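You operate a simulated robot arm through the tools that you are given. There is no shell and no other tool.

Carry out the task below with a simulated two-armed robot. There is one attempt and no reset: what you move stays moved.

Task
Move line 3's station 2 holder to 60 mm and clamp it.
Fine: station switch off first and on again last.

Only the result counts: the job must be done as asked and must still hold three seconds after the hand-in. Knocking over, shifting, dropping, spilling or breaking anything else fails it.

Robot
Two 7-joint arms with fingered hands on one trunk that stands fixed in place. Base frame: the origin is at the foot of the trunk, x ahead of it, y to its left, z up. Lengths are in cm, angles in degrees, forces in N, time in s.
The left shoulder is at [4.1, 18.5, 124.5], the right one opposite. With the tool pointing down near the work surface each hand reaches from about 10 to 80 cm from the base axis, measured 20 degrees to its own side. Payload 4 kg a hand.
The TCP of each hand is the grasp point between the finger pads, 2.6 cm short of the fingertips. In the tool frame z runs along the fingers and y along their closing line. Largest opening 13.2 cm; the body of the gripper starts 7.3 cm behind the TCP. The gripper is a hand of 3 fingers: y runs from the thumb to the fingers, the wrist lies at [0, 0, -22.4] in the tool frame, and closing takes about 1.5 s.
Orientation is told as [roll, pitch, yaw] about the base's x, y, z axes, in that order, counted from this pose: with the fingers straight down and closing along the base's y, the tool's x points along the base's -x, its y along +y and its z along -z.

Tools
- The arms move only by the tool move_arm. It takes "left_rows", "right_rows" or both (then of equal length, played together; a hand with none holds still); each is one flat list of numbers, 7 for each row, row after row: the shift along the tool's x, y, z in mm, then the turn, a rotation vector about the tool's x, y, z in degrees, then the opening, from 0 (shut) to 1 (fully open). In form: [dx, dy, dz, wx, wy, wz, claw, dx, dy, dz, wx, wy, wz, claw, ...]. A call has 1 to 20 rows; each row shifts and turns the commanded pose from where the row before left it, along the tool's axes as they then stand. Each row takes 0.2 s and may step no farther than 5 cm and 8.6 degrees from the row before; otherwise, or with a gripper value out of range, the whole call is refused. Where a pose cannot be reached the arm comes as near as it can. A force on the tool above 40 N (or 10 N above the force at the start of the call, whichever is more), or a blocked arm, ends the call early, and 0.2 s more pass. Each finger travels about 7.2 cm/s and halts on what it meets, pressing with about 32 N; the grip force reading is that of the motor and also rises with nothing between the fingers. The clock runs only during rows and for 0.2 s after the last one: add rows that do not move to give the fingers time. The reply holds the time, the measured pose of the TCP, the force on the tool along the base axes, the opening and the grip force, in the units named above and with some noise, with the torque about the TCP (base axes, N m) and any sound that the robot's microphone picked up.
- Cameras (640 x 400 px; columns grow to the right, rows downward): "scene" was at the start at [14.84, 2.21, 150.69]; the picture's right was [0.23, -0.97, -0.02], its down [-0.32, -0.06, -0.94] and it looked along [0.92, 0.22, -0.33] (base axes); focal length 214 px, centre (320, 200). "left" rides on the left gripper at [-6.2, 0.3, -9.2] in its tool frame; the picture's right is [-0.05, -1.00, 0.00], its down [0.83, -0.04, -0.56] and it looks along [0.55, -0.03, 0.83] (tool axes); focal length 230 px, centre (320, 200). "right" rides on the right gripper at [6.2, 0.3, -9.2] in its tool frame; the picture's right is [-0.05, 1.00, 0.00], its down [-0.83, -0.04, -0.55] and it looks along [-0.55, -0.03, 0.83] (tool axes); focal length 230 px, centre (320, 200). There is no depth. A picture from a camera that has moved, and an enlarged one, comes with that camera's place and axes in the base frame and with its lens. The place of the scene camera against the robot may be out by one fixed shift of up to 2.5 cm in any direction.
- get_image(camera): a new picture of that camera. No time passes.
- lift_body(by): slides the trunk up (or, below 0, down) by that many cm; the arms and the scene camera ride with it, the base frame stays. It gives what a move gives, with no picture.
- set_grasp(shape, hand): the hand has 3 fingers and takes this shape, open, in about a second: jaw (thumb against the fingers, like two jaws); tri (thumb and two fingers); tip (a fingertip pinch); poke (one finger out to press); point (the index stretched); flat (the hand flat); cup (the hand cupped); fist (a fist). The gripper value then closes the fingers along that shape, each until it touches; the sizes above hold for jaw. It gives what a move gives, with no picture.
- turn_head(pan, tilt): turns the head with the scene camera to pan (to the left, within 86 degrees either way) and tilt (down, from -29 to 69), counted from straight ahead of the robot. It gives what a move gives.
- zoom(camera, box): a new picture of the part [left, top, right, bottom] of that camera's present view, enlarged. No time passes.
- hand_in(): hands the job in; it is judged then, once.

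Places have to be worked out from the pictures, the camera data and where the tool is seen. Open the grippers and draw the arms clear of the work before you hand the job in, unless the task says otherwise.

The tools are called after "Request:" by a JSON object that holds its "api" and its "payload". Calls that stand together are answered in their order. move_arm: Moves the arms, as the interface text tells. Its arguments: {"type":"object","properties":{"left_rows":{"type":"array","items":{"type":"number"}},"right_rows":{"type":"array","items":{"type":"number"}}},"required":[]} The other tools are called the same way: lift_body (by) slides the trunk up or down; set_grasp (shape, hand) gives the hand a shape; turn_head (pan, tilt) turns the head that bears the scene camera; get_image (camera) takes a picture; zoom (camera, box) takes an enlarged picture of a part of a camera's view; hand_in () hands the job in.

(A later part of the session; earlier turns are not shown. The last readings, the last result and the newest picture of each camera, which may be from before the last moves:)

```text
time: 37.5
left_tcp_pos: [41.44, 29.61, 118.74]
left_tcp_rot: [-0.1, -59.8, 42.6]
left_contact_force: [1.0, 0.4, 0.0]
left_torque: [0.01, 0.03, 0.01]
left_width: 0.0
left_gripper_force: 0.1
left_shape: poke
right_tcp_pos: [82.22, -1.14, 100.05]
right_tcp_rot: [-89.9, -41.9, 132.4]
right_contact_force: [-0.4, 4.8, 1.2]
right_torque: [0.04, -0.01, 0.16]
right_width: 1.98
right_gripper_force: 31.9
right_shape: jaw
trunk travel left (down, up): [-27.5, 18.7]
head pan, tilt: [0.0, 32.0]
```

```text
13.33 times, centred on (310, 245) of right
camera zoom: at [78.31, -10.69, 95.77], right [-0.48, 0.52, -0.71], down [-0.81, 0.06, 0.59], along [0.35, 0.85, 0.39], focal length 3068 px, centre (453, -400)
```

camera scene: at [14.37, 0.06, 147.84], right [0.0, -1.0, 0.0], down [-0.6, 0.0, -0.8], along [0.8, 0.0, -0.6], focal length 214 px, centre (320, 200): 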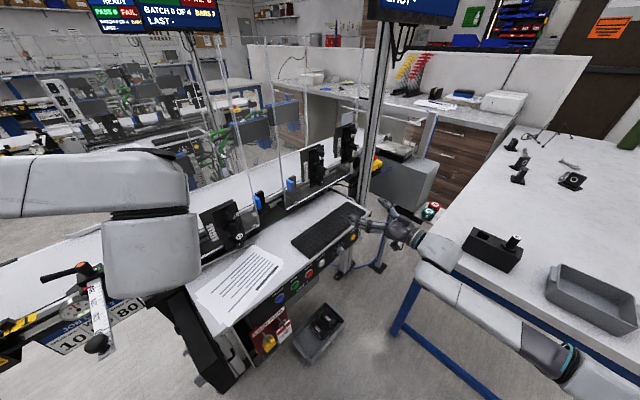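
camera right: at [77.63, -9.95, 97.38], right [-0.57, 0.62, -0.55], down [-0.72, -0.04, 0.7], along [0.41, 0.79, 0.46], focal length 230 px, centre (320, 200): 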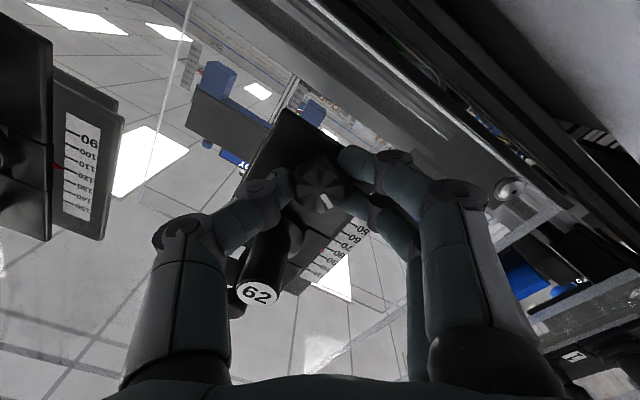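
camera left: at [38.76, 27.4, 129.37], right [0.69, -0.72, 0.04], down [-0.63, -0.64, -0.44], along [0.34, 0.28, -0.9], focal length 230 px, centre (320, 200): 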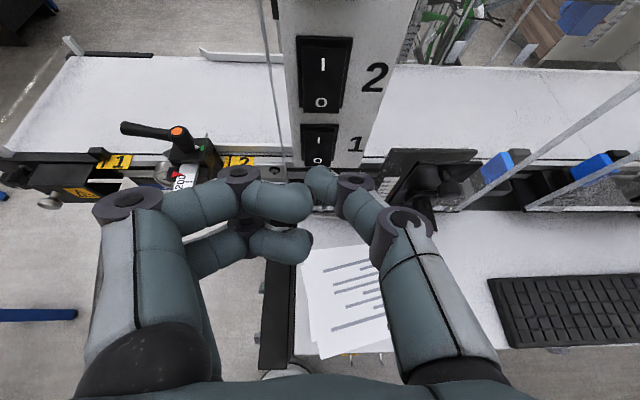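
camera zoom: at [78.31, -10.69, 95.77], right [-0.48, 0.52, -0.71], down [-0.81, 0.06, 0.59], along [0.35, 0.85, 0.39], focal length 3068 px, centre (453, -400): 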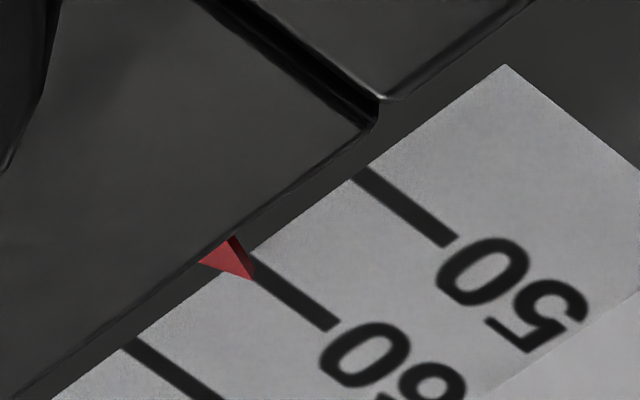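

Reading now averages about 60.0. I'll turn the knob back clockwise halfway and re-check the reading before finishing the clamp.

Request:
{"api": "move_arm", "payload": {"right_rows": [0, 0, 0, 0, 0, 6, 0, 0, 0, 0, 0, 0, 6, 0, 0, 0, 0, 0, 0, 6, 0, 0, 0, 0, 0, 0, 6, 0, 0, 0, 0, 0, 0, 6, 0, 0, 0, 0, 0, 0, 6, 0, 0, 0, 0, 0, 0, 0, 0]}}

Request:
{"api": "zoom", "payload": {"camera": "scene", "box": [316, 162, 332, 188]}}

Request:
{"api": "zoom", "payload": {"camera": "right", "box": [220, 100, 440, 300]}}

```text
time: 39.0
left_tcp_pos: [41.26, 29.52, 118.56]
left_tcp_rot: [0.0, -59.8, 42.6]
left_contact_force: [-1.4, -0.5, -0.2]
left_torque: [-0.01, 0.01, -0.03]
left_width: 0.0
left_gripper_force: 0.1
left_shape: poke
right_tcp_pos: [82.27, -1.41, 100.87]
right_tcp_rot: [-92.1, -77.3, 134.2]
right_contact_force: [-6.1, -5.1, 11.3]
right_torque: [-3.89, 3.29, 0.26]
right_width: 1.87
right_gripper_force: 31.7
right_shape: jaw
trunk travel left (down, up): [-27.5, 18.7]
head pan, tilt: [0.0, 32.0]
stopped in row 7 (right hand): the force on the tool passed its limit at 41 N (the readings are from after the stop); the commanded pose is now the measured one
```

```text
15.38 times, centred on (324, 175) of scene
camera zoom: at [14.21, 0.11, 147.81], right [0.0, -1.0, 0.0], down [-0.6, 0.0, -0.8], along [0.8, 0.0, -0.6], focal length 3300 px, centre (258, 585)
```

zoom: 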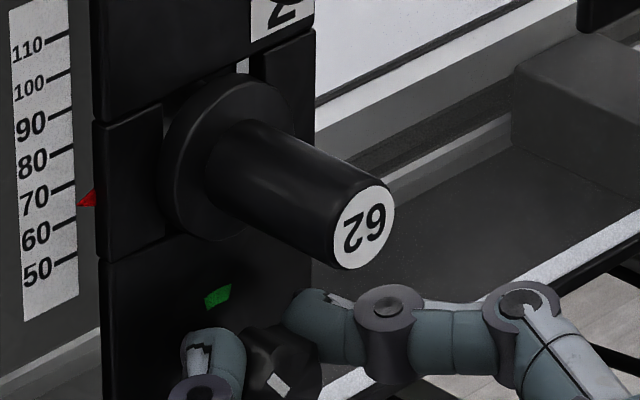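

```text
2.00 times, centred on (330, 200) of right
camera zoom: at [76.23, -8.43, 94.83], right [-0.66, 0.73, -0.17], down [-0.51, -0.27, 0.81], along [0.55, 0.63, 0.55], focal length 460 px, centre (300, 200)
```

zoom: 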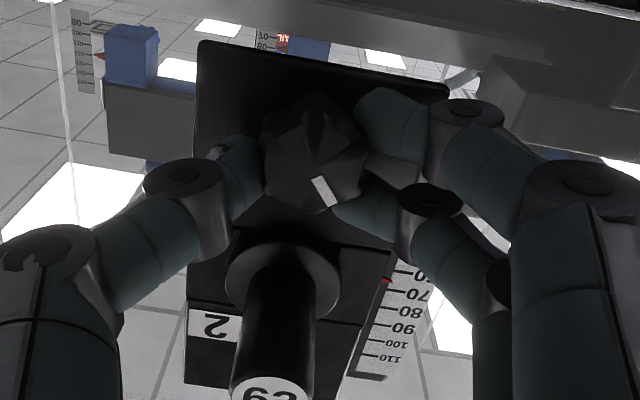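

The hand was pushed up: the camera bracket under the right hand has met the desk/keyboard as it rolled back level, and the carriage rose to about 64–65. I'll look at what touches before moving further.

Request:
{"api": "zoom", "payload": {"camera": "scene", "box": [280, 150, 420, 270]}}

Request:
{"api": "get_image", "payload": {"camera": "scene"}}

Request:
{"api": "get_image", "payload": {"camera": "left"}}

```text
3.33 times, centred on (350, 210) of scene
camera zoom: at [14.21, 0.11, 147.81], right [0.0, -1.0, 0.0], down [-0.6, 0.0, -0.8], along [0.8, 0.0, -0.6], focal length 715 px, centre (220, 167)
```

zoom: 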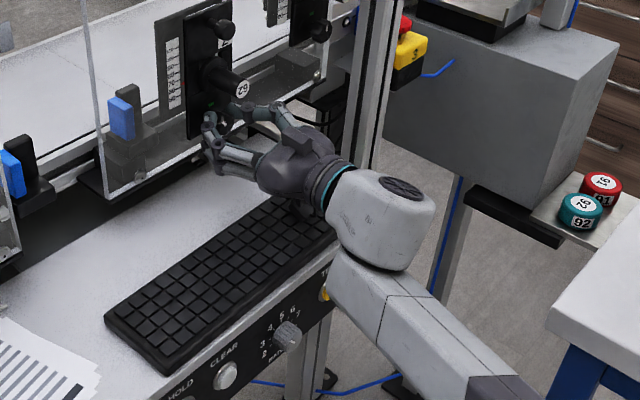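

```text
taken
camera scene: at [14.21, 0.11, 147.81], right [0.0, -1.0, 0.0], down [-0.6, 0.0, -0.8], along [0.8, 0.0, -0.6], focal length 214 px, centre (320, 200)
```

scene: 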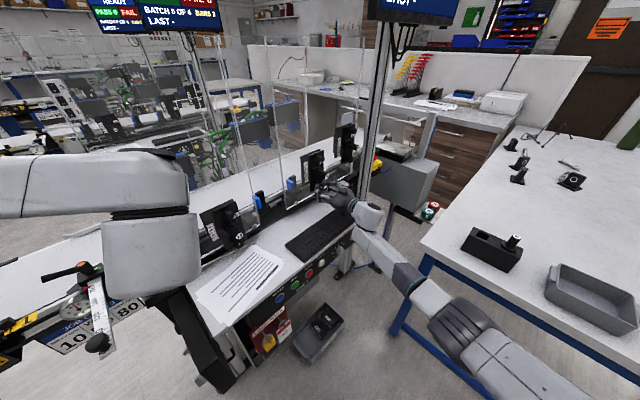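

```text
taken
camera left: at [37.44, 26.46, 128.76], right [0.69, -0.72, 0.05], down [-0.63, -0.64, -0.44], along [0.34, 0.27, -0.9], focal length 230 px, centre (320, 200)
```

left: 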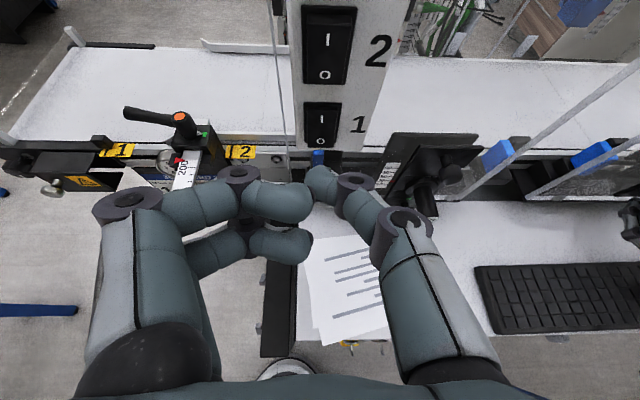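

The keyboard may have been nudged; I'll take the same zoom as before to compare its position precisely.

Request:
{"api": "zoom", "payload": {"camera": "scene", "box": [280, 130, 420, 250]}}

Request:
{"api": "zoom", "payload": {"camera": "left", "box": [440, 180, 640, 360]}}

```text
3.33 times, centred on (350, 190) of scene
camera zoom: at [14.21, 0.11, 147.81], right [0.0, -1.0, 0.0], down [-0.6, 0.0, -0.8], along [0.8, 0.0, -0.6], focal length 715 px, centre (220, 233)
```

zoom: 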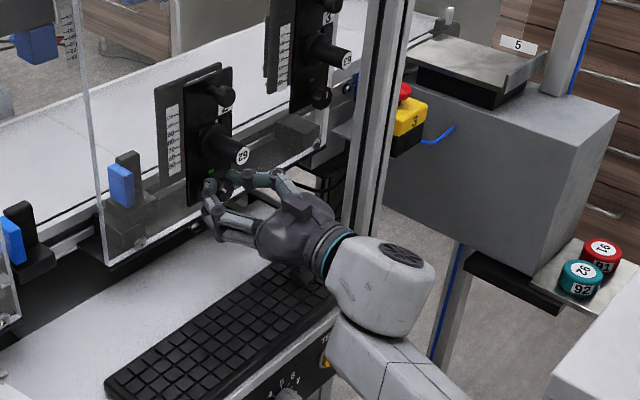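

```text
2.22 times, centred on (540, 270) of left
camera zoom: at [37.44, 26.46, 128.76], right [0.69, -0.72, 0.05], down [-0.63, -0.64, -0.44], along [0.34, 0.27, -0.9], focal length 511 px, centre (-169, 44)
```

zoom: 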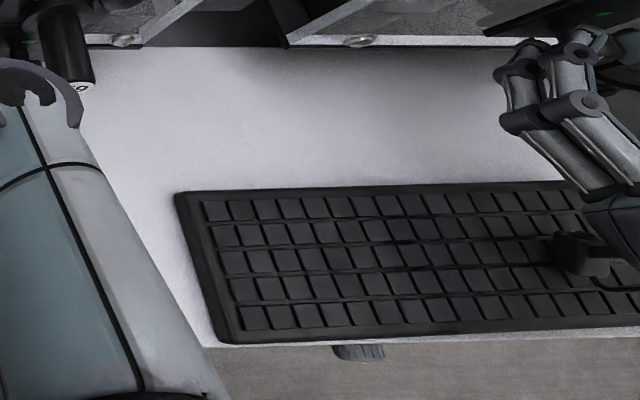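

The camera bracket under the right hand is resting on the keyboard and has slid it roughly 2 cm. I'll first lift straight up 1.5 cm with the (free) carriage in hand to take the pressure off, without dragging.

Request:
{"api": "move_arm", "payload": {"right_rows": [-4.9, -1.1, 0, 0, 0, 0, 0, -4.9, -1.1, 0, 0, 0, 0, 0, -4.9, -1.1, 0, 0, 0, 0, 0]}}

Request:
{"api": "zoom", "payload": {"camera": "scene", "box": [280, 130, 420, 250]}}

Request:
{"api": "zoom", "payload": {"camera": "left", "box": [440, 180, 640, 360]}}

```text
time: 39.8
left_tcp_pos: [41.72, 29.53, 118.46]
left_tcp_rot: [0.3, -59.6, 42.4]
left_contact_force: [0.0, 0.0, 0.2]
left_torque: [-0.03, -0.01, 0.02]
left_width: 0.01
left_gripper_force: 0.0
left_shape: poke
right_tcp_pos: [82.37, -1.32, 101.16]
right_tcp_rot: [-88.4, -77.9, 130.8]
right_contact_force: [-10.2, 0.8, -30.8]
right_torque: [-0.46, 0.32, 0.36]
right_width: 1.98
right_gripper_force: 32.2
right_shape: jaw
trunk travel left (down, up): [-27.5, 18.7]
head pan, tilt: [0.0, 32.0]
```

```text
3.33 times, centred on (350, 190) of scene
camera zoom: at [14.8, 0.02, 147.72], right [0.0, -1.0, 0.0], down [-0.61, 0.0, -0.79], along [0.79, 0.0, -0.61], focal length 715 px, centre (220, 233)
```

zoom: 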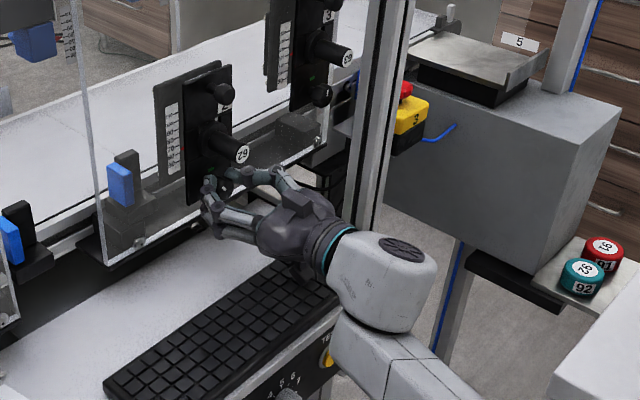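

```text
2.22 times, centred on (540, 270) of left
camera zoom: at [37.94, 26.4, 128.6], right [0.69, -0.72, 0.04], down [-0.63, -0.64, -0.43], along [0.34, 0.28, -0.9], focal length 511 px, centre (-169, 44)
```

zoom: 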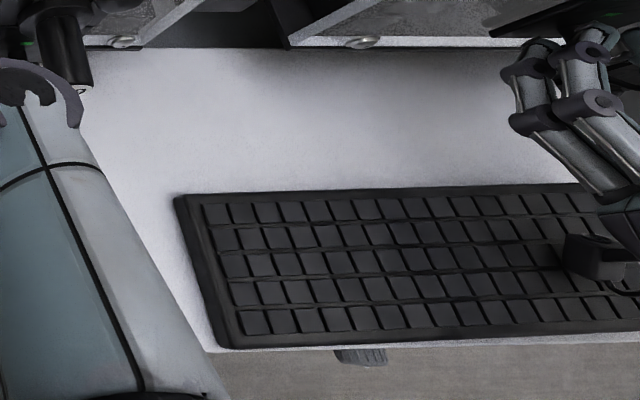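

The carriage now resists (31 N), so the clamp has already engaged near 64 mm. I'll relax the upward pull, open the jaws, and then back away upward off the keyboard.

Request:
{"api": "move_arm", "payload": {"right_rows": [3, 0.7, 0, 0, 0, 0, 0, 3, 0.7, 0, 0, 0, 0, 0, 0, 0, 0, 0, 0, 0, 0.15, 0, 0, 0, 0, 0, 0, 0.3, 0, 0, 0, 0, 0, 0, 0.4, 0, 0, 0, 0, 0, 0, 0.4]}}

Request:
{"api": "zoom", "payload": {"camera": "left", "box": [440, 180, 640, 360]}}

Request:
{"api": "zoom", "payload": {"camera": "right", "box": [220, 100, 440, 300]}}

```text
time: 41.2
left_tcp_pos: [41.32, 29.57, 118.67]
left_tcp_rot: [0.0, -59.7, 42.6]
left_contact_force: [0.3, 0.0, -0.7]
left_torque: [0.01, -0.03, -0.03]
left_width: 0.0
left_gripper_force: 0.0
left_shape: poke
right_tcp_pos: [82.35, -1.56, 101.6]
right_tcp_rot: [-91.7, -77.5, 133.9]
right_contact_force: [-0.3, 0.0, -0.1]
right_torque: [0.02, -0.01, -0.04]
right_width: 5.23
right_gripper_force: 0.0
right_shape: jaw
trunk travel left (down, up): [-27.5, 18.7]
head pan, tilt: [0.0, 32.0]
```

```text
2.22 times, centred on (540, 270) of left
camera zoom: at [37.64, 26.42, 128.77], right [0.69, -0.72, 0.04], down [-0.63, -0.64, -0.44], along [0.34, 0.27, -0.9], focal length 511 px, centre (-169, 44)
```

zoom: 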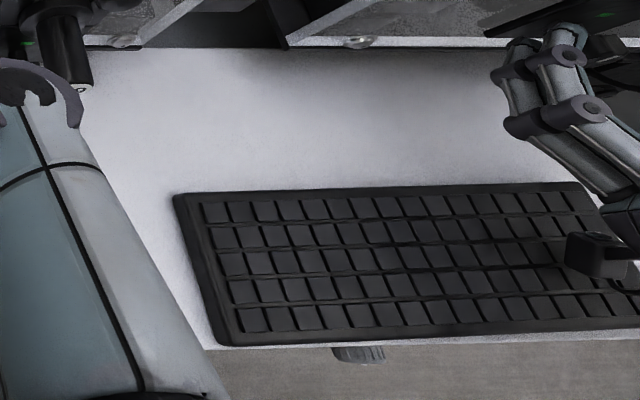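

```text
2.00 times, centred on (330, 200) of right
camera zoom: at [76.26, -8.5, 95.49], right [-0.66, 0.73, -0.16], down [-0.51, -0.28, 0.82], along [0.55, 0.62, 0.55], focal length 460 px, centre (300, 200)
```

zoom: 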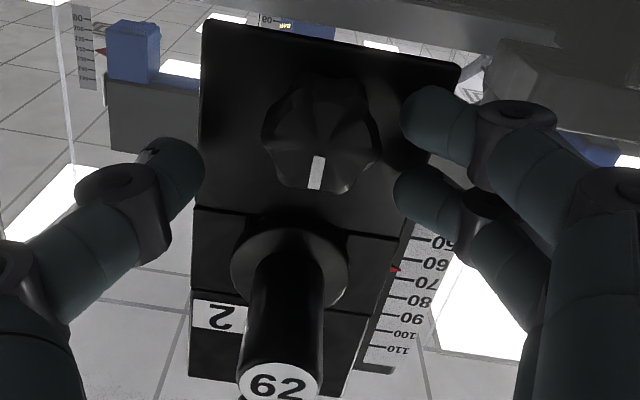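

Free of contact now, and the knob sprang back so its mark points at the green again (clamped, near 64). I'll retract straight back and then up, clear of the keyboard.

Request:
{"api": "move_arm", "payload": {"right_rows": [-1, 0, -20, 0, 0, 0, 0.4, -1, 0, -30, 0, 0, 0, 0.5, -3, 0, -40, 0, 0, 0, 0.5, -30, -7, -30, 0, 0, 0, 0.6, -40, -9, -20, 0, 0, 0, 0.6]}}

Request:
{"api": "zoom", "payload": {"camera": "scene", "box": [280, 130, 420, 250]}}

Request:
{"api": "get_image", "payload": {"camera": "right"}}

Request:
{"api": "get_image", "payload": {"camera": "scene"}}

```text
time: 42.4
left_tcp_pos: [41.47, 29.49, 118.63]
left_tcp_rot: [0.0, -59.7, 42.6]
left_contact_force: [0.2, 0.3, 0.7]
left_torque: [-0.01, -0.02, -0.02]
left_width: 0.0
left_gripper_force: 0.0
left_shape: poke
right_tcp_pos: [71.99, -10.83, 109.52]
right_tcp_rot: [-91.9, -77.6, 134.3]
right_contact_force: [-0.5, -0.5, 0.0]
right_torque: [0.01, -0.01, 0.02]
right_width: 7.85
right_gripper_force: 0.2
right_shape: jaw
trunk travel left (down, up): [-27.5, 18.7]
head pan, tilt: [0.0, 32.0]
```

```text
3.33 times, centred on (350, 190) of scene
camera zoom: at [14.36, 0.04, 147.84], right [0.0, -1.0, 0.0], down [-0.6, 0.0, -0.8], along [0.8, 0.0, -0.6], focal length 715 px, centre (220, 233)
```

zoom: 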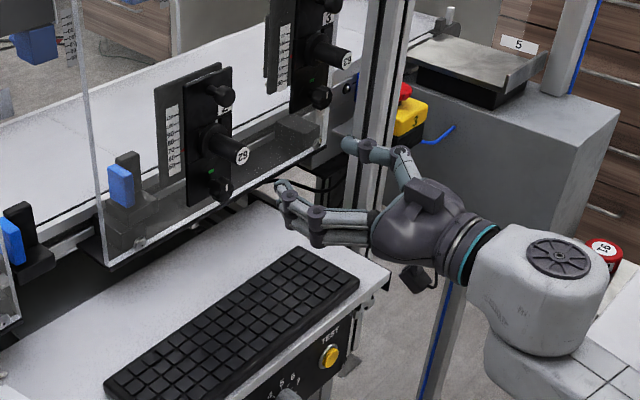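

```text
taken
camera right: at [65.85, -17.83, 103.41], right [-0.66, 0.73, -0.16], down [-0.51, -0.28, 0.82], along [0.55, 0.62, 0.55], focal length 230 px, centre (320, 200)
```

right: 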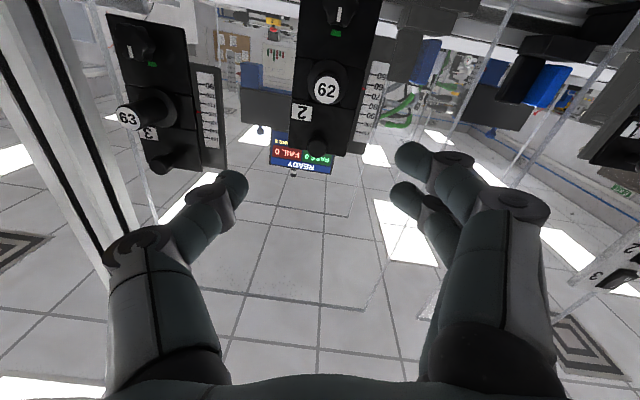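

```text
taken
camera scene: at [14.36, 0.04, 147.84], right [0.0, -1.0, 0.0], down [-0.6, 0.0, -0.8], along [0.8, 0.0, -0.6], focal length 214 px, centre (320, 200)
```

scene: 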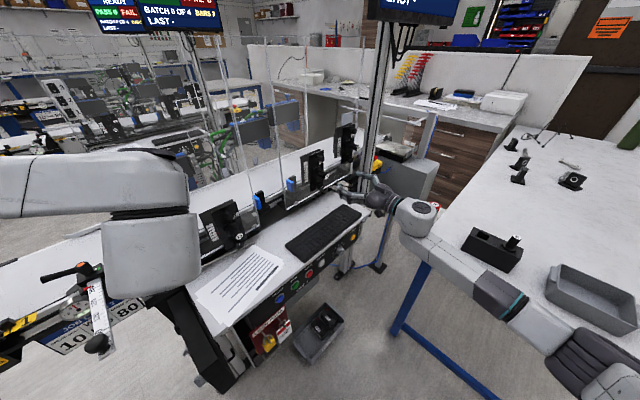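

The keyboard has slid about 2.4 cm left along its length; I'll restore it later. First I'll check the holder's present reading and knob from here.

Request:
{"api": "zoom", "payload": {"camera": "right", "box": [280, 0, 400, 170]}}

Request:
{"api": "zoom", "payload": {"camera": "scene", "box": [312, 155, 345, 195]}}

```text
2.35 times, centred on (340, 85) of right
camera zoom: at [65.85, -17.83, 103.41], right [-0.66, 0.73, -0.16], down [-0.51, -0.28, 0.82], along [0.55, 0.62, 0.55], focal length 541 px, centre (273, 471)
```

zoom: 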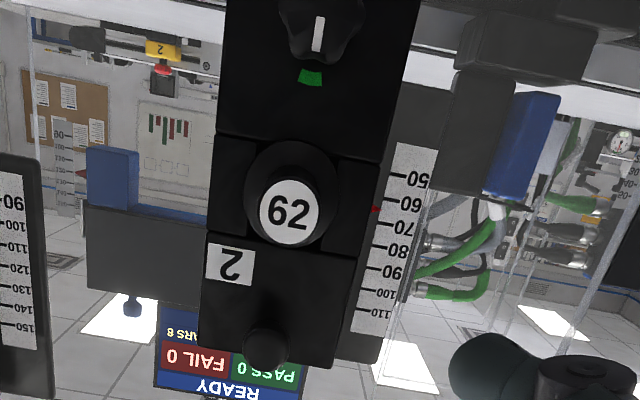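

```text
10.00 times, centred on (328, 175) of scene
camera zoom: at [14.36, 0.04, 147.84], right [0.0, -1.0, 0.0], down [-0.6, 0.0, -0.8], along [0.8, 0.0, -0.6], focal length 2145 px, centre (235, 450)
```

zoom: 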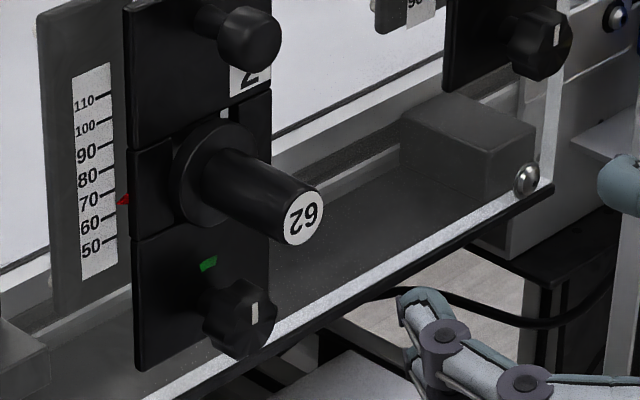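

Clamped now at about 64, mark on green. This time I'll tilt the right hand 15° (rear up) so the bracket clears the keyboard, and rotate about the knob's own axis. First the reorientation in free space.

Request:
{"api": "move_arm", "payload": {"right_rows": [0, 0, 0, 0, 0, 6.2, 0.5, 0, 0, 0, 0, 0, 6.2, 0.4, 0, 0, 0, 0, 7.5, 0, 0.38, 0, 0, 0, 0, 7.5, 0, 0.38, 0, 0, 0, -1.94, 0, 7.25, 0.38, 0, 0, 0, -1.94, 0, 7.25, 0.38, 0, 0, 0, -1.94, 0, 7.25, 0.38, 0, 0, 0, -1.94, 0, 7.25, 0.38, 0, 0, 0, 0, 0, 0, 0.38]}}

Request:
{"api": "get_image", "payload": {"camera": "right"}}

Request:
{"api": "zoom", "payload": {"camera": "scene", "box": [280, 130, 420, 250]}}

```text
time: 44.4
left_tcp_pos: [41.48, 29.56, 118.72]
left_tcp_rot: [0.1, -59.7, 42.5]
left_contact_force: [0.2, 0.0, 0.0]
left_torque: [-0.01, -0.03, 0.0]
left_width: 0.0
left_gripper_force: 0.1
left_shape: poke
right_tcp_pos: [71.97, -10.78, 109.14]
right_tcp_rot: [66.6, -56.8, -20.1]
right_contact_force: [0.4, 0.0, 0.5]
right_torque: [0.0, 0.03, 0.01]
right_width: 5.08
right_gripper_force: 0.1
right_shape: jaw
trunk travel left (down, up): [-27.5, 18.7]
head pan, tilt: [0.0, 32.0]
```

```text
taken
camera right: at [62.86, -16.4, 106.23], right [-0.56, 0.63, 0.54], down [0.1, -0.6, 0.79], along [0.82, 0.5, 0.27], focal length 230 px, centre (320, 200)
```

right: 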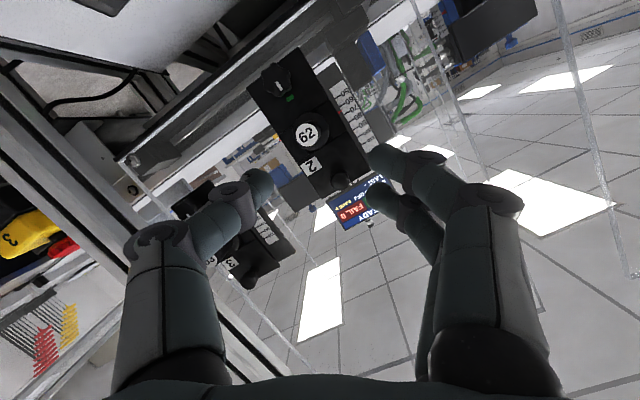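

```text
3.33 times, centred on (350, 190) of scene
camera zoom: at [14.43, 0.1, 147.82], right [0.0, -1.0, 0.0], down [-0.6, 0.0, -0.8], along [0.8, 0.0, -0.6], focal length 715 px, centre (220, 233)
```

zoom: 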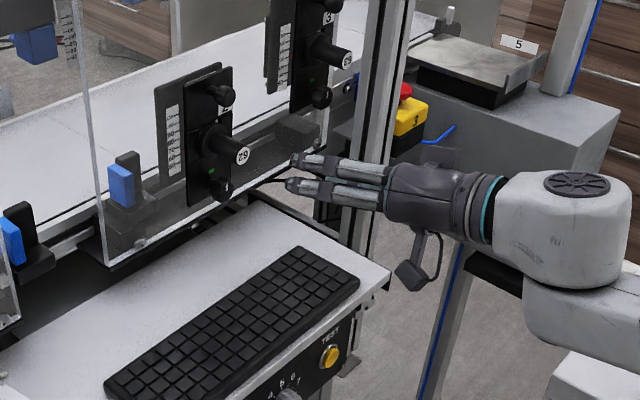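

Orientation is as planned. Now I'll move diagonally down to a pre-grasp spot about 5 cm in front of the knob.

Request:
{"api": "move_arm", "payload": {"right_rows": [15.9, -13.2, 35.5, 0, 0, 0, 0.38, 15.9, -13.2, 35.5, 0, 0, 0, 0.38, 15.9, -13.2, 35.5, 0, 0, 0, 0.38, 0, 0, 0, 0, 0, 0, 0.38]}}

Request:
{"api": "get_image", "payload": {"camera": "right"}}

Request:
{"api": "zoom", "payload": {"camera": "scene", "box": [280, 130, 420, 250]}}

Request:
{"api": "zoom", "payload": {"camera": "left", "box": [440, 180, 640, 360]}}

```text
time: 45.4
left_tcp_pos: [41.39, 29.57, 118.76]
left_tcp_rot: [0.0, -59.6, 42.5]
left_contact_force: [-0.8, -0.4, 0.4]
left_torque: [0.03, -0.02, 0.02]
left_width: 0.01
left_gripper_force: 0.1
left_shape: poke
right_tcp_pos: [78.51, -4.36, 100.87]
right_tcp_rot: [66.6, -57.0, -20.1]
right_contact_force: [-0.6, 0.0, 0.6]
right_torque: [-0.02, 0.0, 0.01]
right_width: 5.06
right_gripper_force: 0.0
right_shape: jaw
trunk travel left (down, up): [-27.5, 18.7]
head pan, tilt: [0.0, 32.0]
```

```text
taken
camera right: at [69.44, -10.04, 97.95], right [-0.56, 0.63, 0.54], down [0.1, -0.6, 0.8], along [0.82, 0.5, 0.27], focal length 230 px, centre (320, 200)
```

right: 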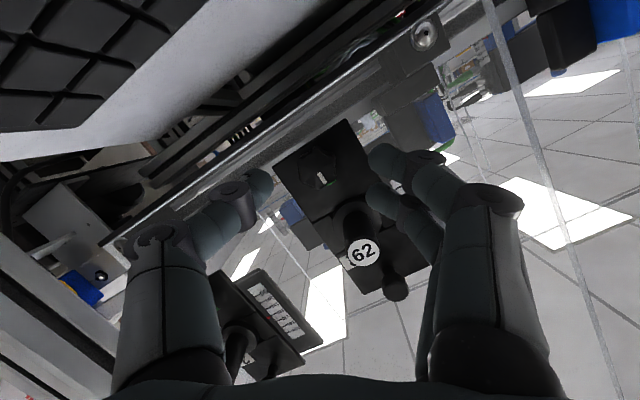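

```text
3.33 times, centred on (350, 190) of scene
camera zoom: at [14.4, 0.01, 147.83], right [0.0, -1.0, 0.0], down [-0.6, 0.0, -0.8], along [0.8, 0.0, -0.6], focal length 715 px, centre (220, 233)
```

zoom: 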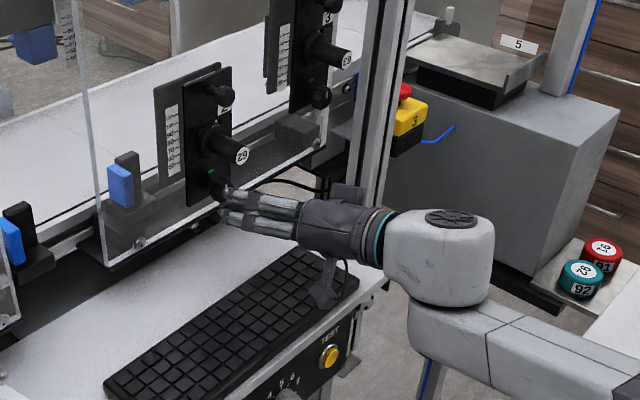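

```text
2.22 times, centred on (540, 270) of left
camera zoom: at [37.6, 26.39, 128.8], right [0.69, -0.72, 0.04], down [-0.63, -0.64, -0.44], along [0.34, 0.28, -0.9], focal length 511 px, centre (-169, 44)
```

zoom: 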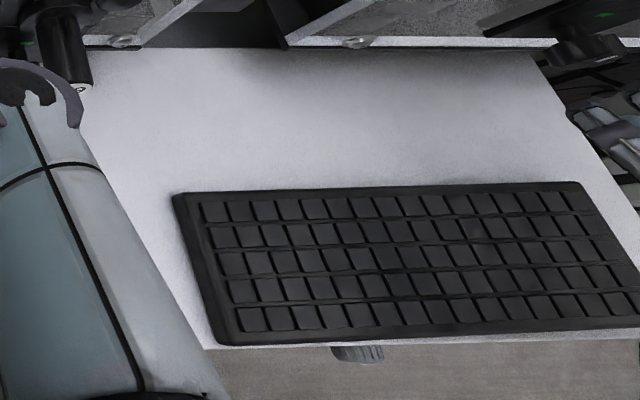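

Aligned with no contact. I'll advance along the knob axis in small steps to the grasp depth.

Request:
{"api": "move_arm", "payload": {"right_rows": [-3.6, 0, 13.5, 0, 0, 0, 0.38, -3.6, 0, 13.5, 0, 0, 0, 0.38, -2.6, 0, 9.7, 0, 0, 0, 0.38, 0, 0, 0, 0, 0, 0, 0.38]}}

Request:
{"api": "zoom", "payload": {"camera": "right", "box": [220, 100, 440, 300]}}

Request:
{"api": "zoom", "payload": {"camera": "scene", "box": [290, 140, 390, 230]}}

```text
time: 46.4
left_tcp_pos: [41.3, 29.53, 118.71]
left_tcp_rot: [0.0, -59.6, 42.6]
left_contact_force: [0.1, 0.0, 0.0]
left_torque: [0.01, -0.01, 0.01]
left_width: 0.0
left_gripper_force: 0.1
left_shape: poke
right_tcp_pos: [81.49, -1.94, 100.91]
right_tcp_rot: [66.5, -56.9, -20.0]
right_contact_force: [0.1, 0.4, -1.1]
right_torque: [0.0, 0.01, 0.04]
right_width: 5.04
right_gripper_force: 0.1
right_shape: jaw
trunk travel left (down, up): [-27.5, 18.7]
head pan, tilt: [0.0, 32.0]
```

```text
2.00 times, centred on (330, 200) of right
camera zoom: at [72.32, -7.56, 98.04], right [-0.56, 0.63, 0.54], down [0.1, -0.6, 0.8], along [0.82, 0.5, 0.27], focal length 460 px, centre (300, 200)
```

zoom: 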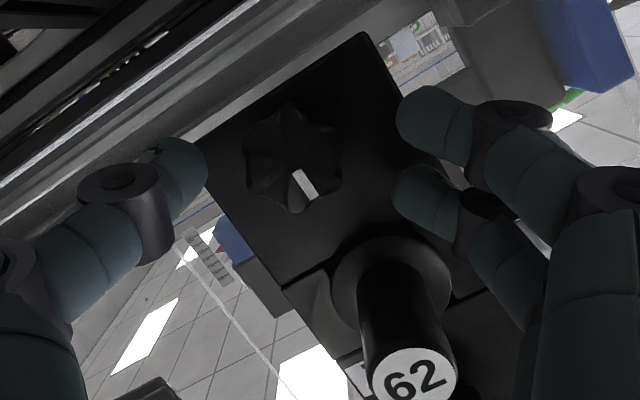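

```text
4.44 times, centred on (340, 185) of scene
camera zoom: at [14.44, 0.07, 147.82], right [0.0, -1.0, 0.0], down [-0.6, 0.0, -0.8], along [0.8, 0.0, -0.6], focal length 953 px, centre (231, 267)
```

zoom: 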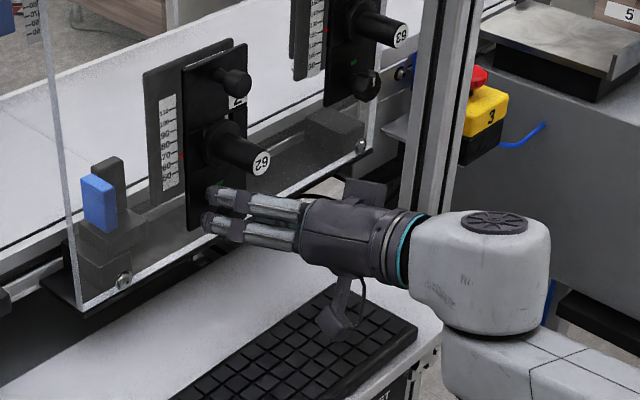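

About 1 cm more to go; then I'll close on the knob.

Request:
{"api": "move_arm", "payload": {"right_rows": [-1.4, 0, 5, 0, 0, 0, 0.38, -1.4, 0, 5, 0, 0, 0, 0.38, 0, 0, 0, 0, 0, 0, 0.2, 0, 0, 0, 0, 0, 0, 0.1, 0, 0, 0, 0, 0, 0, 0, 0, 0, 0, 0, 0, 0, 0, 0, 0, 0, 0, 0, 0, 0]}}

Request:
{"api": "zoom", "payload": {"camera": "right", "box": [220, 100, 440, 300]}}

```text
time: 48.0
left_tcp_pos: [41.49, 29.52, 118.68]
left_tcp_rot: [0.1, -59.6, 42.5]
left_contact_force: [-0.2, -1.0, -0.5]
left_torque: [0.01, 0.0, 0.03]
left_width: 0.01
left_gripper_force: 0.1
left_shape: poke
right_tcp_pos: [82.32, -1.27, 100.79]
right_tcp_rot: [66.4, -56.9, -20.0]
right_contact_force: [1.8, -0.2, -2.2]
right_torque: [0.01, 0.01, -0.04]
right_width: 2.0
right_gripper_force: 32.4
right_shape: jaw
trunk travel left (down, up): [-27.5, 18.7]
head pan, tilt: [0.0, 32.0]
```

```text
2.00 times, centred on (330, 200) of right
camera zoom: at [73.13, -6.87, 97.94], right [-0.56, 0.63, 0.54], down [0.1, -0.6, 0.8], along [0.82, 0.5, 0.27], focal length 460 px, centre (300, 200)
```

zoom: 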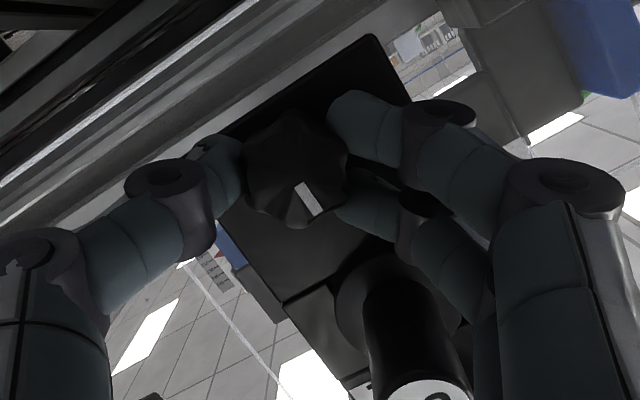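

Gripped again with small forces. I'll turn counter-clockwise about the knob axis, 42° first.

Request:
{"api": "move_arm", "payload": {"right_rows": [0, 0.3, 0, 1.55, 0, -5.8, 0, 0, 0.3, 0, 1.55, 0, -5.8, 0, 0, 0.3, 0, 1.55, 0, -5.8, 0, 0, 0.3, 0, 1.55, 0, -5.8, 0, 0, 0.3, 0, 1.55, 0, -5.8, 0, 0, 0.3, 0, 1.55, 0, -5.8, 0, 0, 0.3, 0, 1.55, 0, -5.8, 0]}}

Request:
{"api": "zoom", "payload": {"camera": "right", "box": [220, 100, 440, 300]}}

Request:
{"api": "zoom", "payload": {"camera": "scene", "box": [290, 140, 390, 230]}}

```text
time: 49.6
left_tcp_pos: [41.51, 29.55, 118.67]
left_tcp_rot: [0.1, -59.6, 42.4]
left_contact_force: [0.0, -0.6, 0.3]
left_torque: [0.0, -0.04, -0.03]
left_width: 0.01
left_gripper_force: 0.0
left_shape: poke
right_tcp_pos: [82.02, -0.98, 100.78]
right_tcp_rot: [-40.3, -71.1, 80.9]
right_contact_force: [4.5, 0.4, -1.6]
right_torque: [0.1, -0.07, 0.04]
right_width: 2.03
right_gripper_force: 31.8
right_shape: jaw
trunk travel left (down, up): [-27.5, 18.7]
head pan, tilt: [0.0, 32.0]
```

```text
2.00 times, centred on (330, 200) of right
camera zoom: at [74.59, -8.48, 97.32], right [-0.65, 0.74, -0.16], down [-0.35, -0.11, 0.93], along [0.67, 0.67, 0.33], focal length 460 px, centre (300, 200)
```

zoom: 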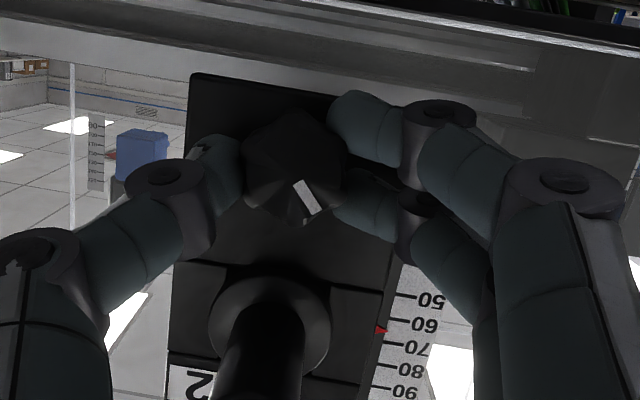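

```text
4.44 times, centred on (340, 185) of scene
camera zoom: at [14.56, 0.09, 147.81], right [0.0, -1.0, 0.0], down [-0.61, 0.0, -0.8], along [0.8, 0.0, -0.61], focal length 953 px, centre (231, 267)
```

zoom: 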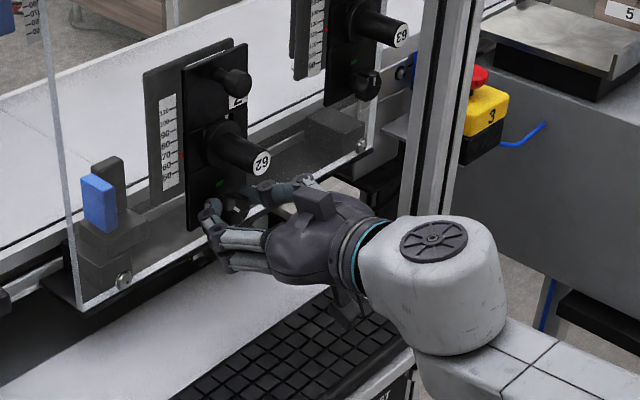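

No contact, mark follows. Continuing another 36° counter-clockwise.

Request:
{"api": "move_arm", "payload": {"right_rows": [0, 0.3, 0, 1.55, 0, -5.8, 0, 0, 0.3, 0, 1.55, 0, -5.8, 0, 0, 0.3, 0, 1.55, 0, -5.8, 0, 0, 0.3, 0, 1.55, 0, -5.8, 0, 0, 0.3, 0, 1.55, 0, -5.8, 0, 0, 0.3, 0, 1.55, 0, -5.8, 0]}}

Request:
{"api": "zoom", "payload": {"camera": "right", "box": [200, 100, 440, 300]}}

Request:
{"api": "zoom", "payload": {"camera": "left", "box": [440, 180, 640, 360]}}

```text
time: 51.0
left_tcp_pos: [41.51, 29.62, 118.64]
left_tcp_rot: [0.0, -59.6, 42.5]
left_contact_force: [0.5, 0.6, 0.0]
left_torque: [0.02, -0.01, 0.02]
left_width: 0.0
left_gripper_force: 0.0
left_shape: poke
right_tcp_pos: [81.91, -0.95, 100.76]
right_tcp_rot: [-77.3, -40.4, 112.7]
right_contact_force: [0.8, 1.8, -6.6]
right_torque: [-0.05, 0.05, 0.17]
right_width: 1.95
right_gripper_force: 31.6
right_shape: jaw
trunk travel left (down, up): [-27.5, 18.7]
head pan, tilt: [0.0, 32.0]
```

```text
2.00 times, centred on (320, 200) of right
camera zoom: at [75.84, -9.87, 98.16], right [-0.46, 0.53, -0.71], down [-0.69, 0.28, 0.66], along [0.55, 0.8, 0.24], focal length 460 px, centre (320, 200)
```

zoom: 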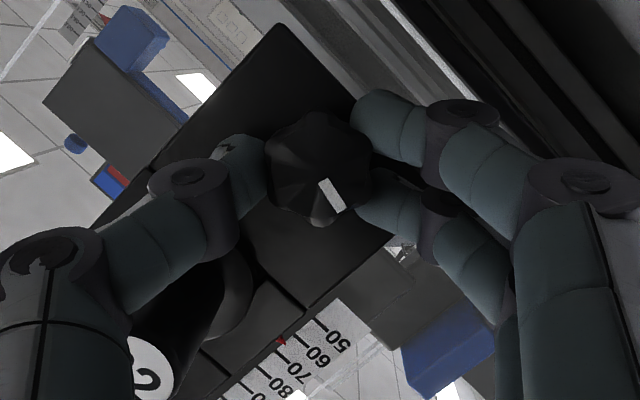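

```text
2.22 times, centred on (540, 270) of left
camera zoom: at [37.74, 26.48, 128.72], right [0.69, -0.72, 0.04], down [-0.63, -0.64, -0.44], along [0.34, 0.27, -0.9], focal length 511 px, centre (-169, 44)
```

zoom: 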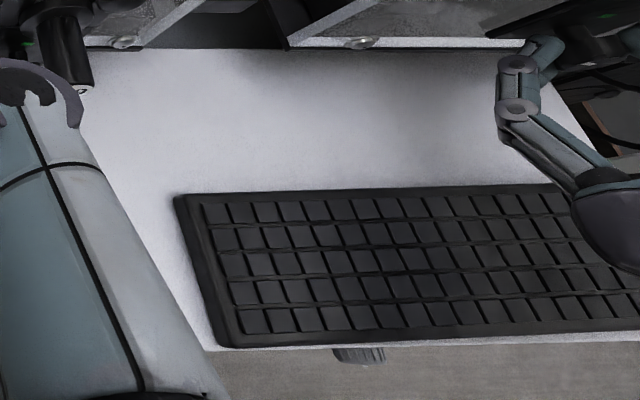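

Turned 78°. I'll lower by 3 mm (in base vertical) and read the pointer with tight zooms.

Request:
{"api": "move_arm", "payload": {"right_rows": [0.97, 1.11, 0.26, 0, 0, 0, 0, 0.97, 1.11, 0.26, 0, 0, 0, 0, 0, 0, 0, 0, 0, 0, 0]}}

Request:
{"api": "zoom", "payload": {"camera": "right", "box": [280, 240, 340, 290]}}

Request:
{"api": "zoom", "payload": {"camera": "scene", "box": [316, 162, 332, 188]}}

```text
time: 51.8
left_tcp_pos: [41.38, 29.6, 118.66]
left_tcp_rot: [0.1, -59.7, 42.5]
left_contact_force: [-0.3, 0.0, -0.1]
left_torque: [0.02, 0.0, -0.01]
left_width: 0.01
left_gripper_force: 0.0
left_shape: poke
right_tcp_pos: [82.01, -0.94, 100.73]
right_tcp_rot: [-77.5, -40.3, 112.9]
right_contact_force: [0.5, 2.8, 1.2]
right_torque: [0.07, 0.01, 0.16]
right_width: 1.98
right_gripper_force: 31.8
right_shape: jaw
trunk travel left (down, up): [-27.5, 18.7]
head pan, tilt: [0.0, 32.0]
```

```text
8.00 times, centred on (310, 265) of right
camera zoom: at [75.83, -9.87, 98.08], right [-0.46, 0.53, -0.71], down [-0.7, 0.28, 0.66], along [0.55, 0.8, 0.24], focal length 1841 px, centre (400, -320)
```

zoom: 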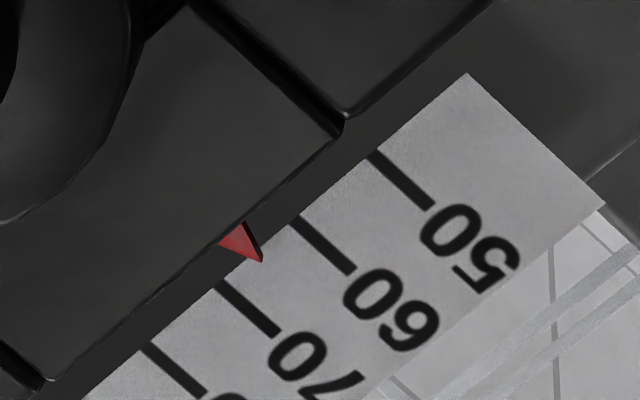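

```text
15.38 times, centred on (324, 175) of scene
camera zoom: at [14.43, 0.14, 147.83], right [0.0, -1.0, 0.0], down [-0.6, 0.0, -0.8], along [0.8, 0.0, -0.6], focal length 3300 px, centre (258, 585)
```

zoom: 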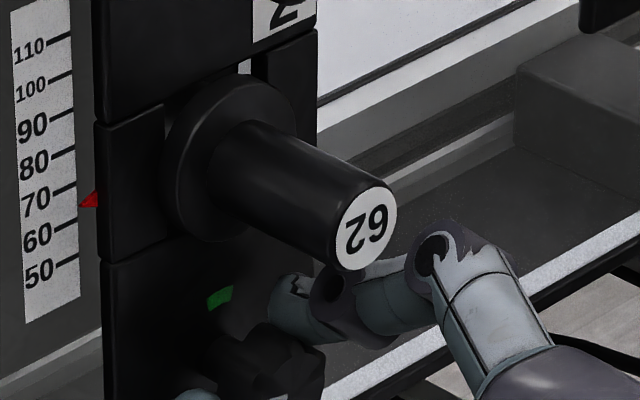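

True reading is about 64.7 now. I'll lower 4.6 mm more.

Request:
{"api": "move_arm", "payload": {"right_rows": [0.97, 1.11, 0.26, 0, 0, 0, 0, 0.97, 1.11, 0.26, 0, 0, 0, 0, 1.0, 1.2, 0.27, 0, 0, 0, 0, 0, 0, 0, 0, 0, 0, 0]}}

Request:
{"api": "zoom", "payload": {"camera": "right", "box": [280, 240, 340, 290]}}

Request:
{"api": "zoom", "payload": {"camera": "scene", "box": [316, 162, 332, 188]}}

```text
time: 52.8
left_tcp_pos: [41.58, 29.61, 118.7]
left_tcp_rot: [0.1, -59.6, 42.6]
left_contact_force: [0.6, -0.1, 0.6]
left_torque: [-0.03, 0.0, -0.01]
left_width: 0.0
left_gripper_force: 0.0
left_shape: poke
right_tcp_pos: [81.91, -0.88, 100.07]
right_tcp_rot: [-77.2, -40.5, 113.0]
right_contact_force: [0.9, 5.2, 0.9]
right_torque: [0.03, -0.08, 0.18]
right_width: 1.94
right_gripper_force: 31.6
right_shape: jaw
trunk travel left (down, up): [-27.5, 18.7]
head pan, tilt: [0.0, 32.0]
```

```text
8.00 times, centred on (310, 265) of right
camera zoom: at [75.83, -9.88, 97.52], right [-0.46, 0.53, -0.71], down [-0.7, 0.28, 0.66], along [0.55, 0.8, 0.24], focal length 1841 px, centre (400, -320)
```

zoom: 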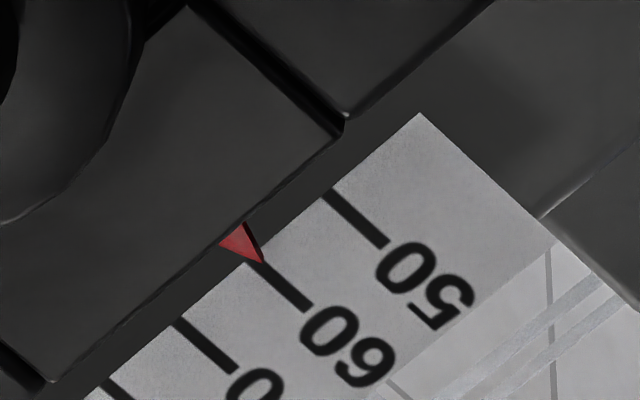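

```text
15.38 times, centred on (324, 175) of scene
camera zoom: at [14.46, 0.16, 147.82], right [0.0, -1.0, 0.0], down [-0.6, 0.0, -0.8], along [0.8, 0.0, -0.6], focal length 3300 px, centre (258, 585)
```

zoom: 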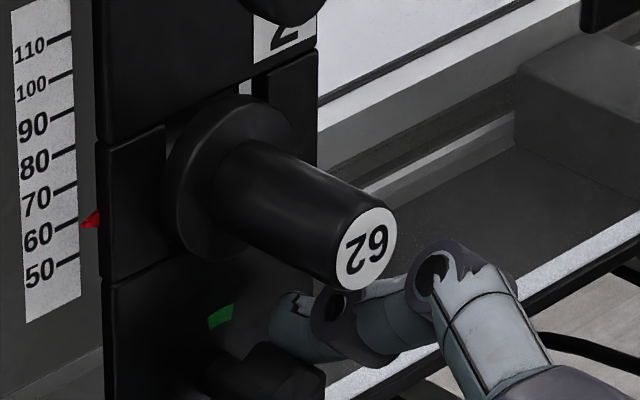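

Estimates straddle 59–60; I'll zoom even tighter on both cameras for a finer reading.

Request:
{"api": "zoom", "payload": {"camera": "scene", "box": [316, 172, 323, 181]}}

Request:
{"api": "zoom", "payload": {"camera": "right", "box": [292, 250, 322, 275]}}

```text
16.00 times, centred on (320, 176) of scene
camera zoom: at [14.46, 0.16, 147.82], right [0.0, -1.0, 0.0], down [-0.6, 0.0, -0.8], along [0.8, 0.0, -0.6], focal length 3432 px, centre (328, 576)
```

zoom: 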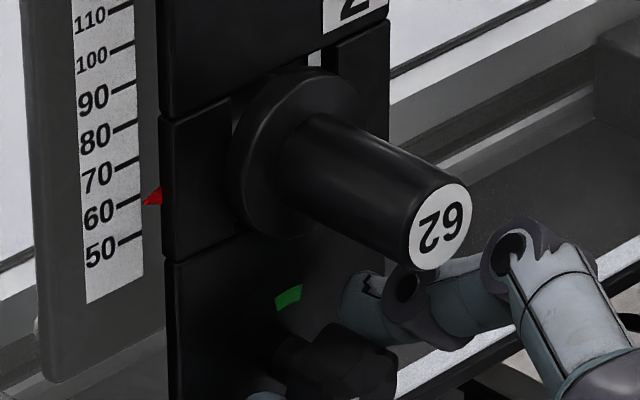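

```text
16.00 times, centred on (307, 262) of right
camera zoom: at [75.83, -9.88, 97.52], right [-0.46, 0.53, -0.71], down [-0.7, 0.28, 0.66], along [0.55, 0.8, 0.24], focal length 3681 px, centre (528, -800)
```

zoom: 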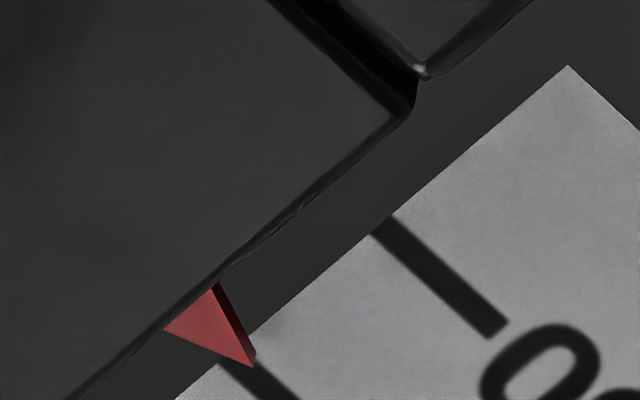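

My best estimate is about 59.2, slightly low. Upward motion has to overcome friction and weight, so I'll command 3.4 mm up and re-read.

Request:
{"api": "move_arm", "payload": {"right_rows": [-1.1, -1.27, -0.3, 0, 0, 0, 0, -1.1, -1.27, -0.3, 0, 0, 0, 0, 0, 0, 0, 0, 0, 0, 0]}}

Request:
{"api": "zoom", "payload": {"camera": "scene", "box": [316, 172, 323, 181]}}

Request:
{"api": "zoom", "payload": {"camera": "right", "box": [292, 250, 322, 275]}}

```text
time: 53.6
left_tcp_pos: [41.62, 29.45, 118.65]
left_tcp_rot: [0.1, -59.6, 42.4]
left_contact_force: [-0.6, -0.1, 0.5]
left_torque: [0.05, -0.01, 0.0]
left_width: 0.0
left_gripper_force: 0.0
left_shape: poke
right_tcp_pos: [81.92, -0.92, 100.17]
right_tcp_rot: [-77.1, -40.4, 112.7]
right_contact_force: [-0.1, 3.5, -8.4]
right_torque: [-0.07, 0.13, 0.21]
right_width: 1.94
right_gripper_force: 32.3
right_shape: jaw
trunk travel left (down, up): [-27.5, 18.7]
head pan, tilt: [0.0, 32.0]
```

```text
16.00 times, centred on (320, 176) of scene
camera zoom: at [14.59, 0.15, 147.8], right [0.0, -1.0, 0.0], down [-0.61, 0.0, -0.8], along [0.8, 0.0, -0.61], focal length 3432 px, centre (328, 576)
```

zoom: 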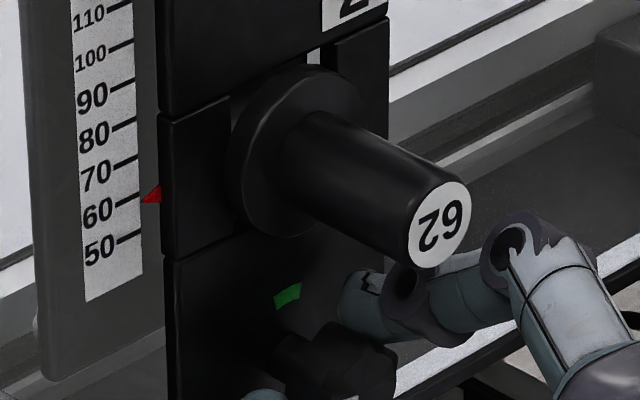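

```text
16.00 times, centred on (307, 262) of right
camera zoom: at [75.85, -9.91, 97.65], right [-0.46, 0.53, -0.71], down [-0.69, 0.28, 0.66], along [0.55, 0.8, 0.24], focal length 3681 px, centre (528, -800)
```

zoom: 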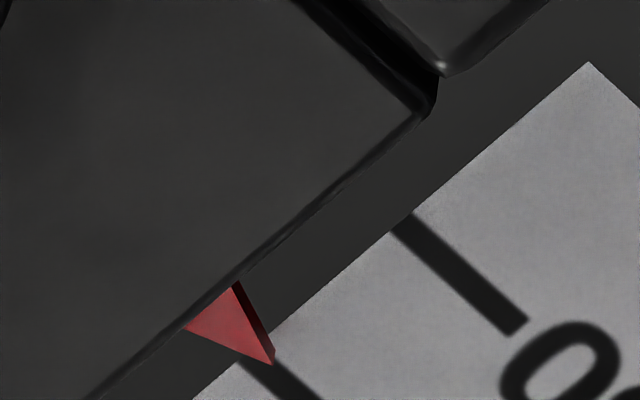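

The carriage hasn't moved yet (8 N pull). I'll add 1.5 mm more upward.

Request:
{"api": "move_arm", "payload": {"right_rows": [-0.97, -1.11, -0.26, 0, 0, 0, 0, 0, 0, 0, 0, 0, 0, 0]}}

Request:
{"api": "zoom", "payload": {"camera": "right", "box": [292, 250, 322, 275]}}

Request:
{"api": "zoom", "payload": {"camera": "scene", "box": [316, 172, 323, 181]}}

```text
time: 54.2
left_tcp_pos: [41.53, 29.64, 118.44]
left_tcp_rot: [-0.1, -59.7, 42.4]
left_contact_force: [-0.1, -1.5, 0.5]
left_torque: [0.02, 0.01, 0.02]
left_width: 0.0
left_gripper_force: 0.0
left_shape: poke
right_tcp_pos: [81.93, -0.92, 100.48]
right_tcp_rot: [-77.2, -40.4, 112.7]
right_contact_force: [-1.0, 2.8, -8.6]
right_torque: [-0.12, 0.12, 0.24]
right_width: 1.91
right_gripper_force: 31.9
right_shape: jaw
trunk travel left (down, up): [-27.5, 18.7]
head pan, tilt: [0.0, 32.0]
```

```text
16.00 times, centred on (307, 262) of right
camera zoom: at [75.87, -9.91, 97.93], right [-0.46, 0.53, -0.71], down [-0.69, 0.28, 0.66], along [0.55, 0.8, 0.24], focal length 3681 px, centre (528, -800)
```

zoom: 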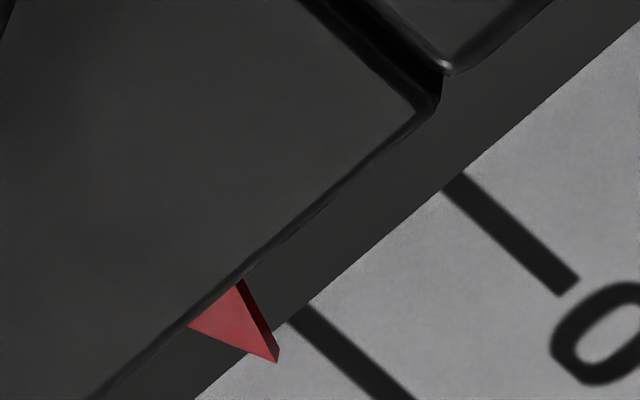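

```text
16.00 times, centred on (320, 176) of scene
camera zoom: at [14.56, 0.12, 147.81], right [0.0, -1.0, 0.0], down [-0.61, 0.0, -0.8], along [0.8, 0.0, -0.61], focal length 3432 px, centre (328, 576)
```

zoom: 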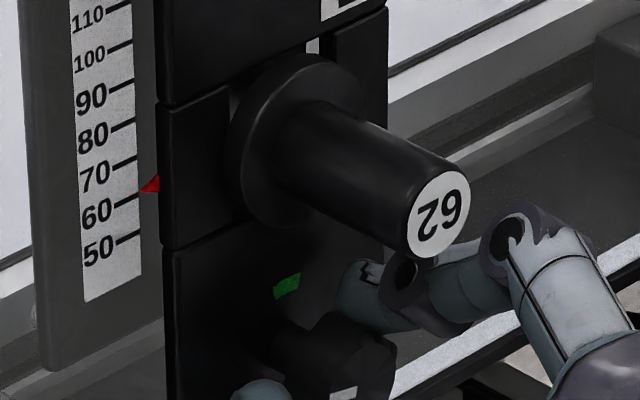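

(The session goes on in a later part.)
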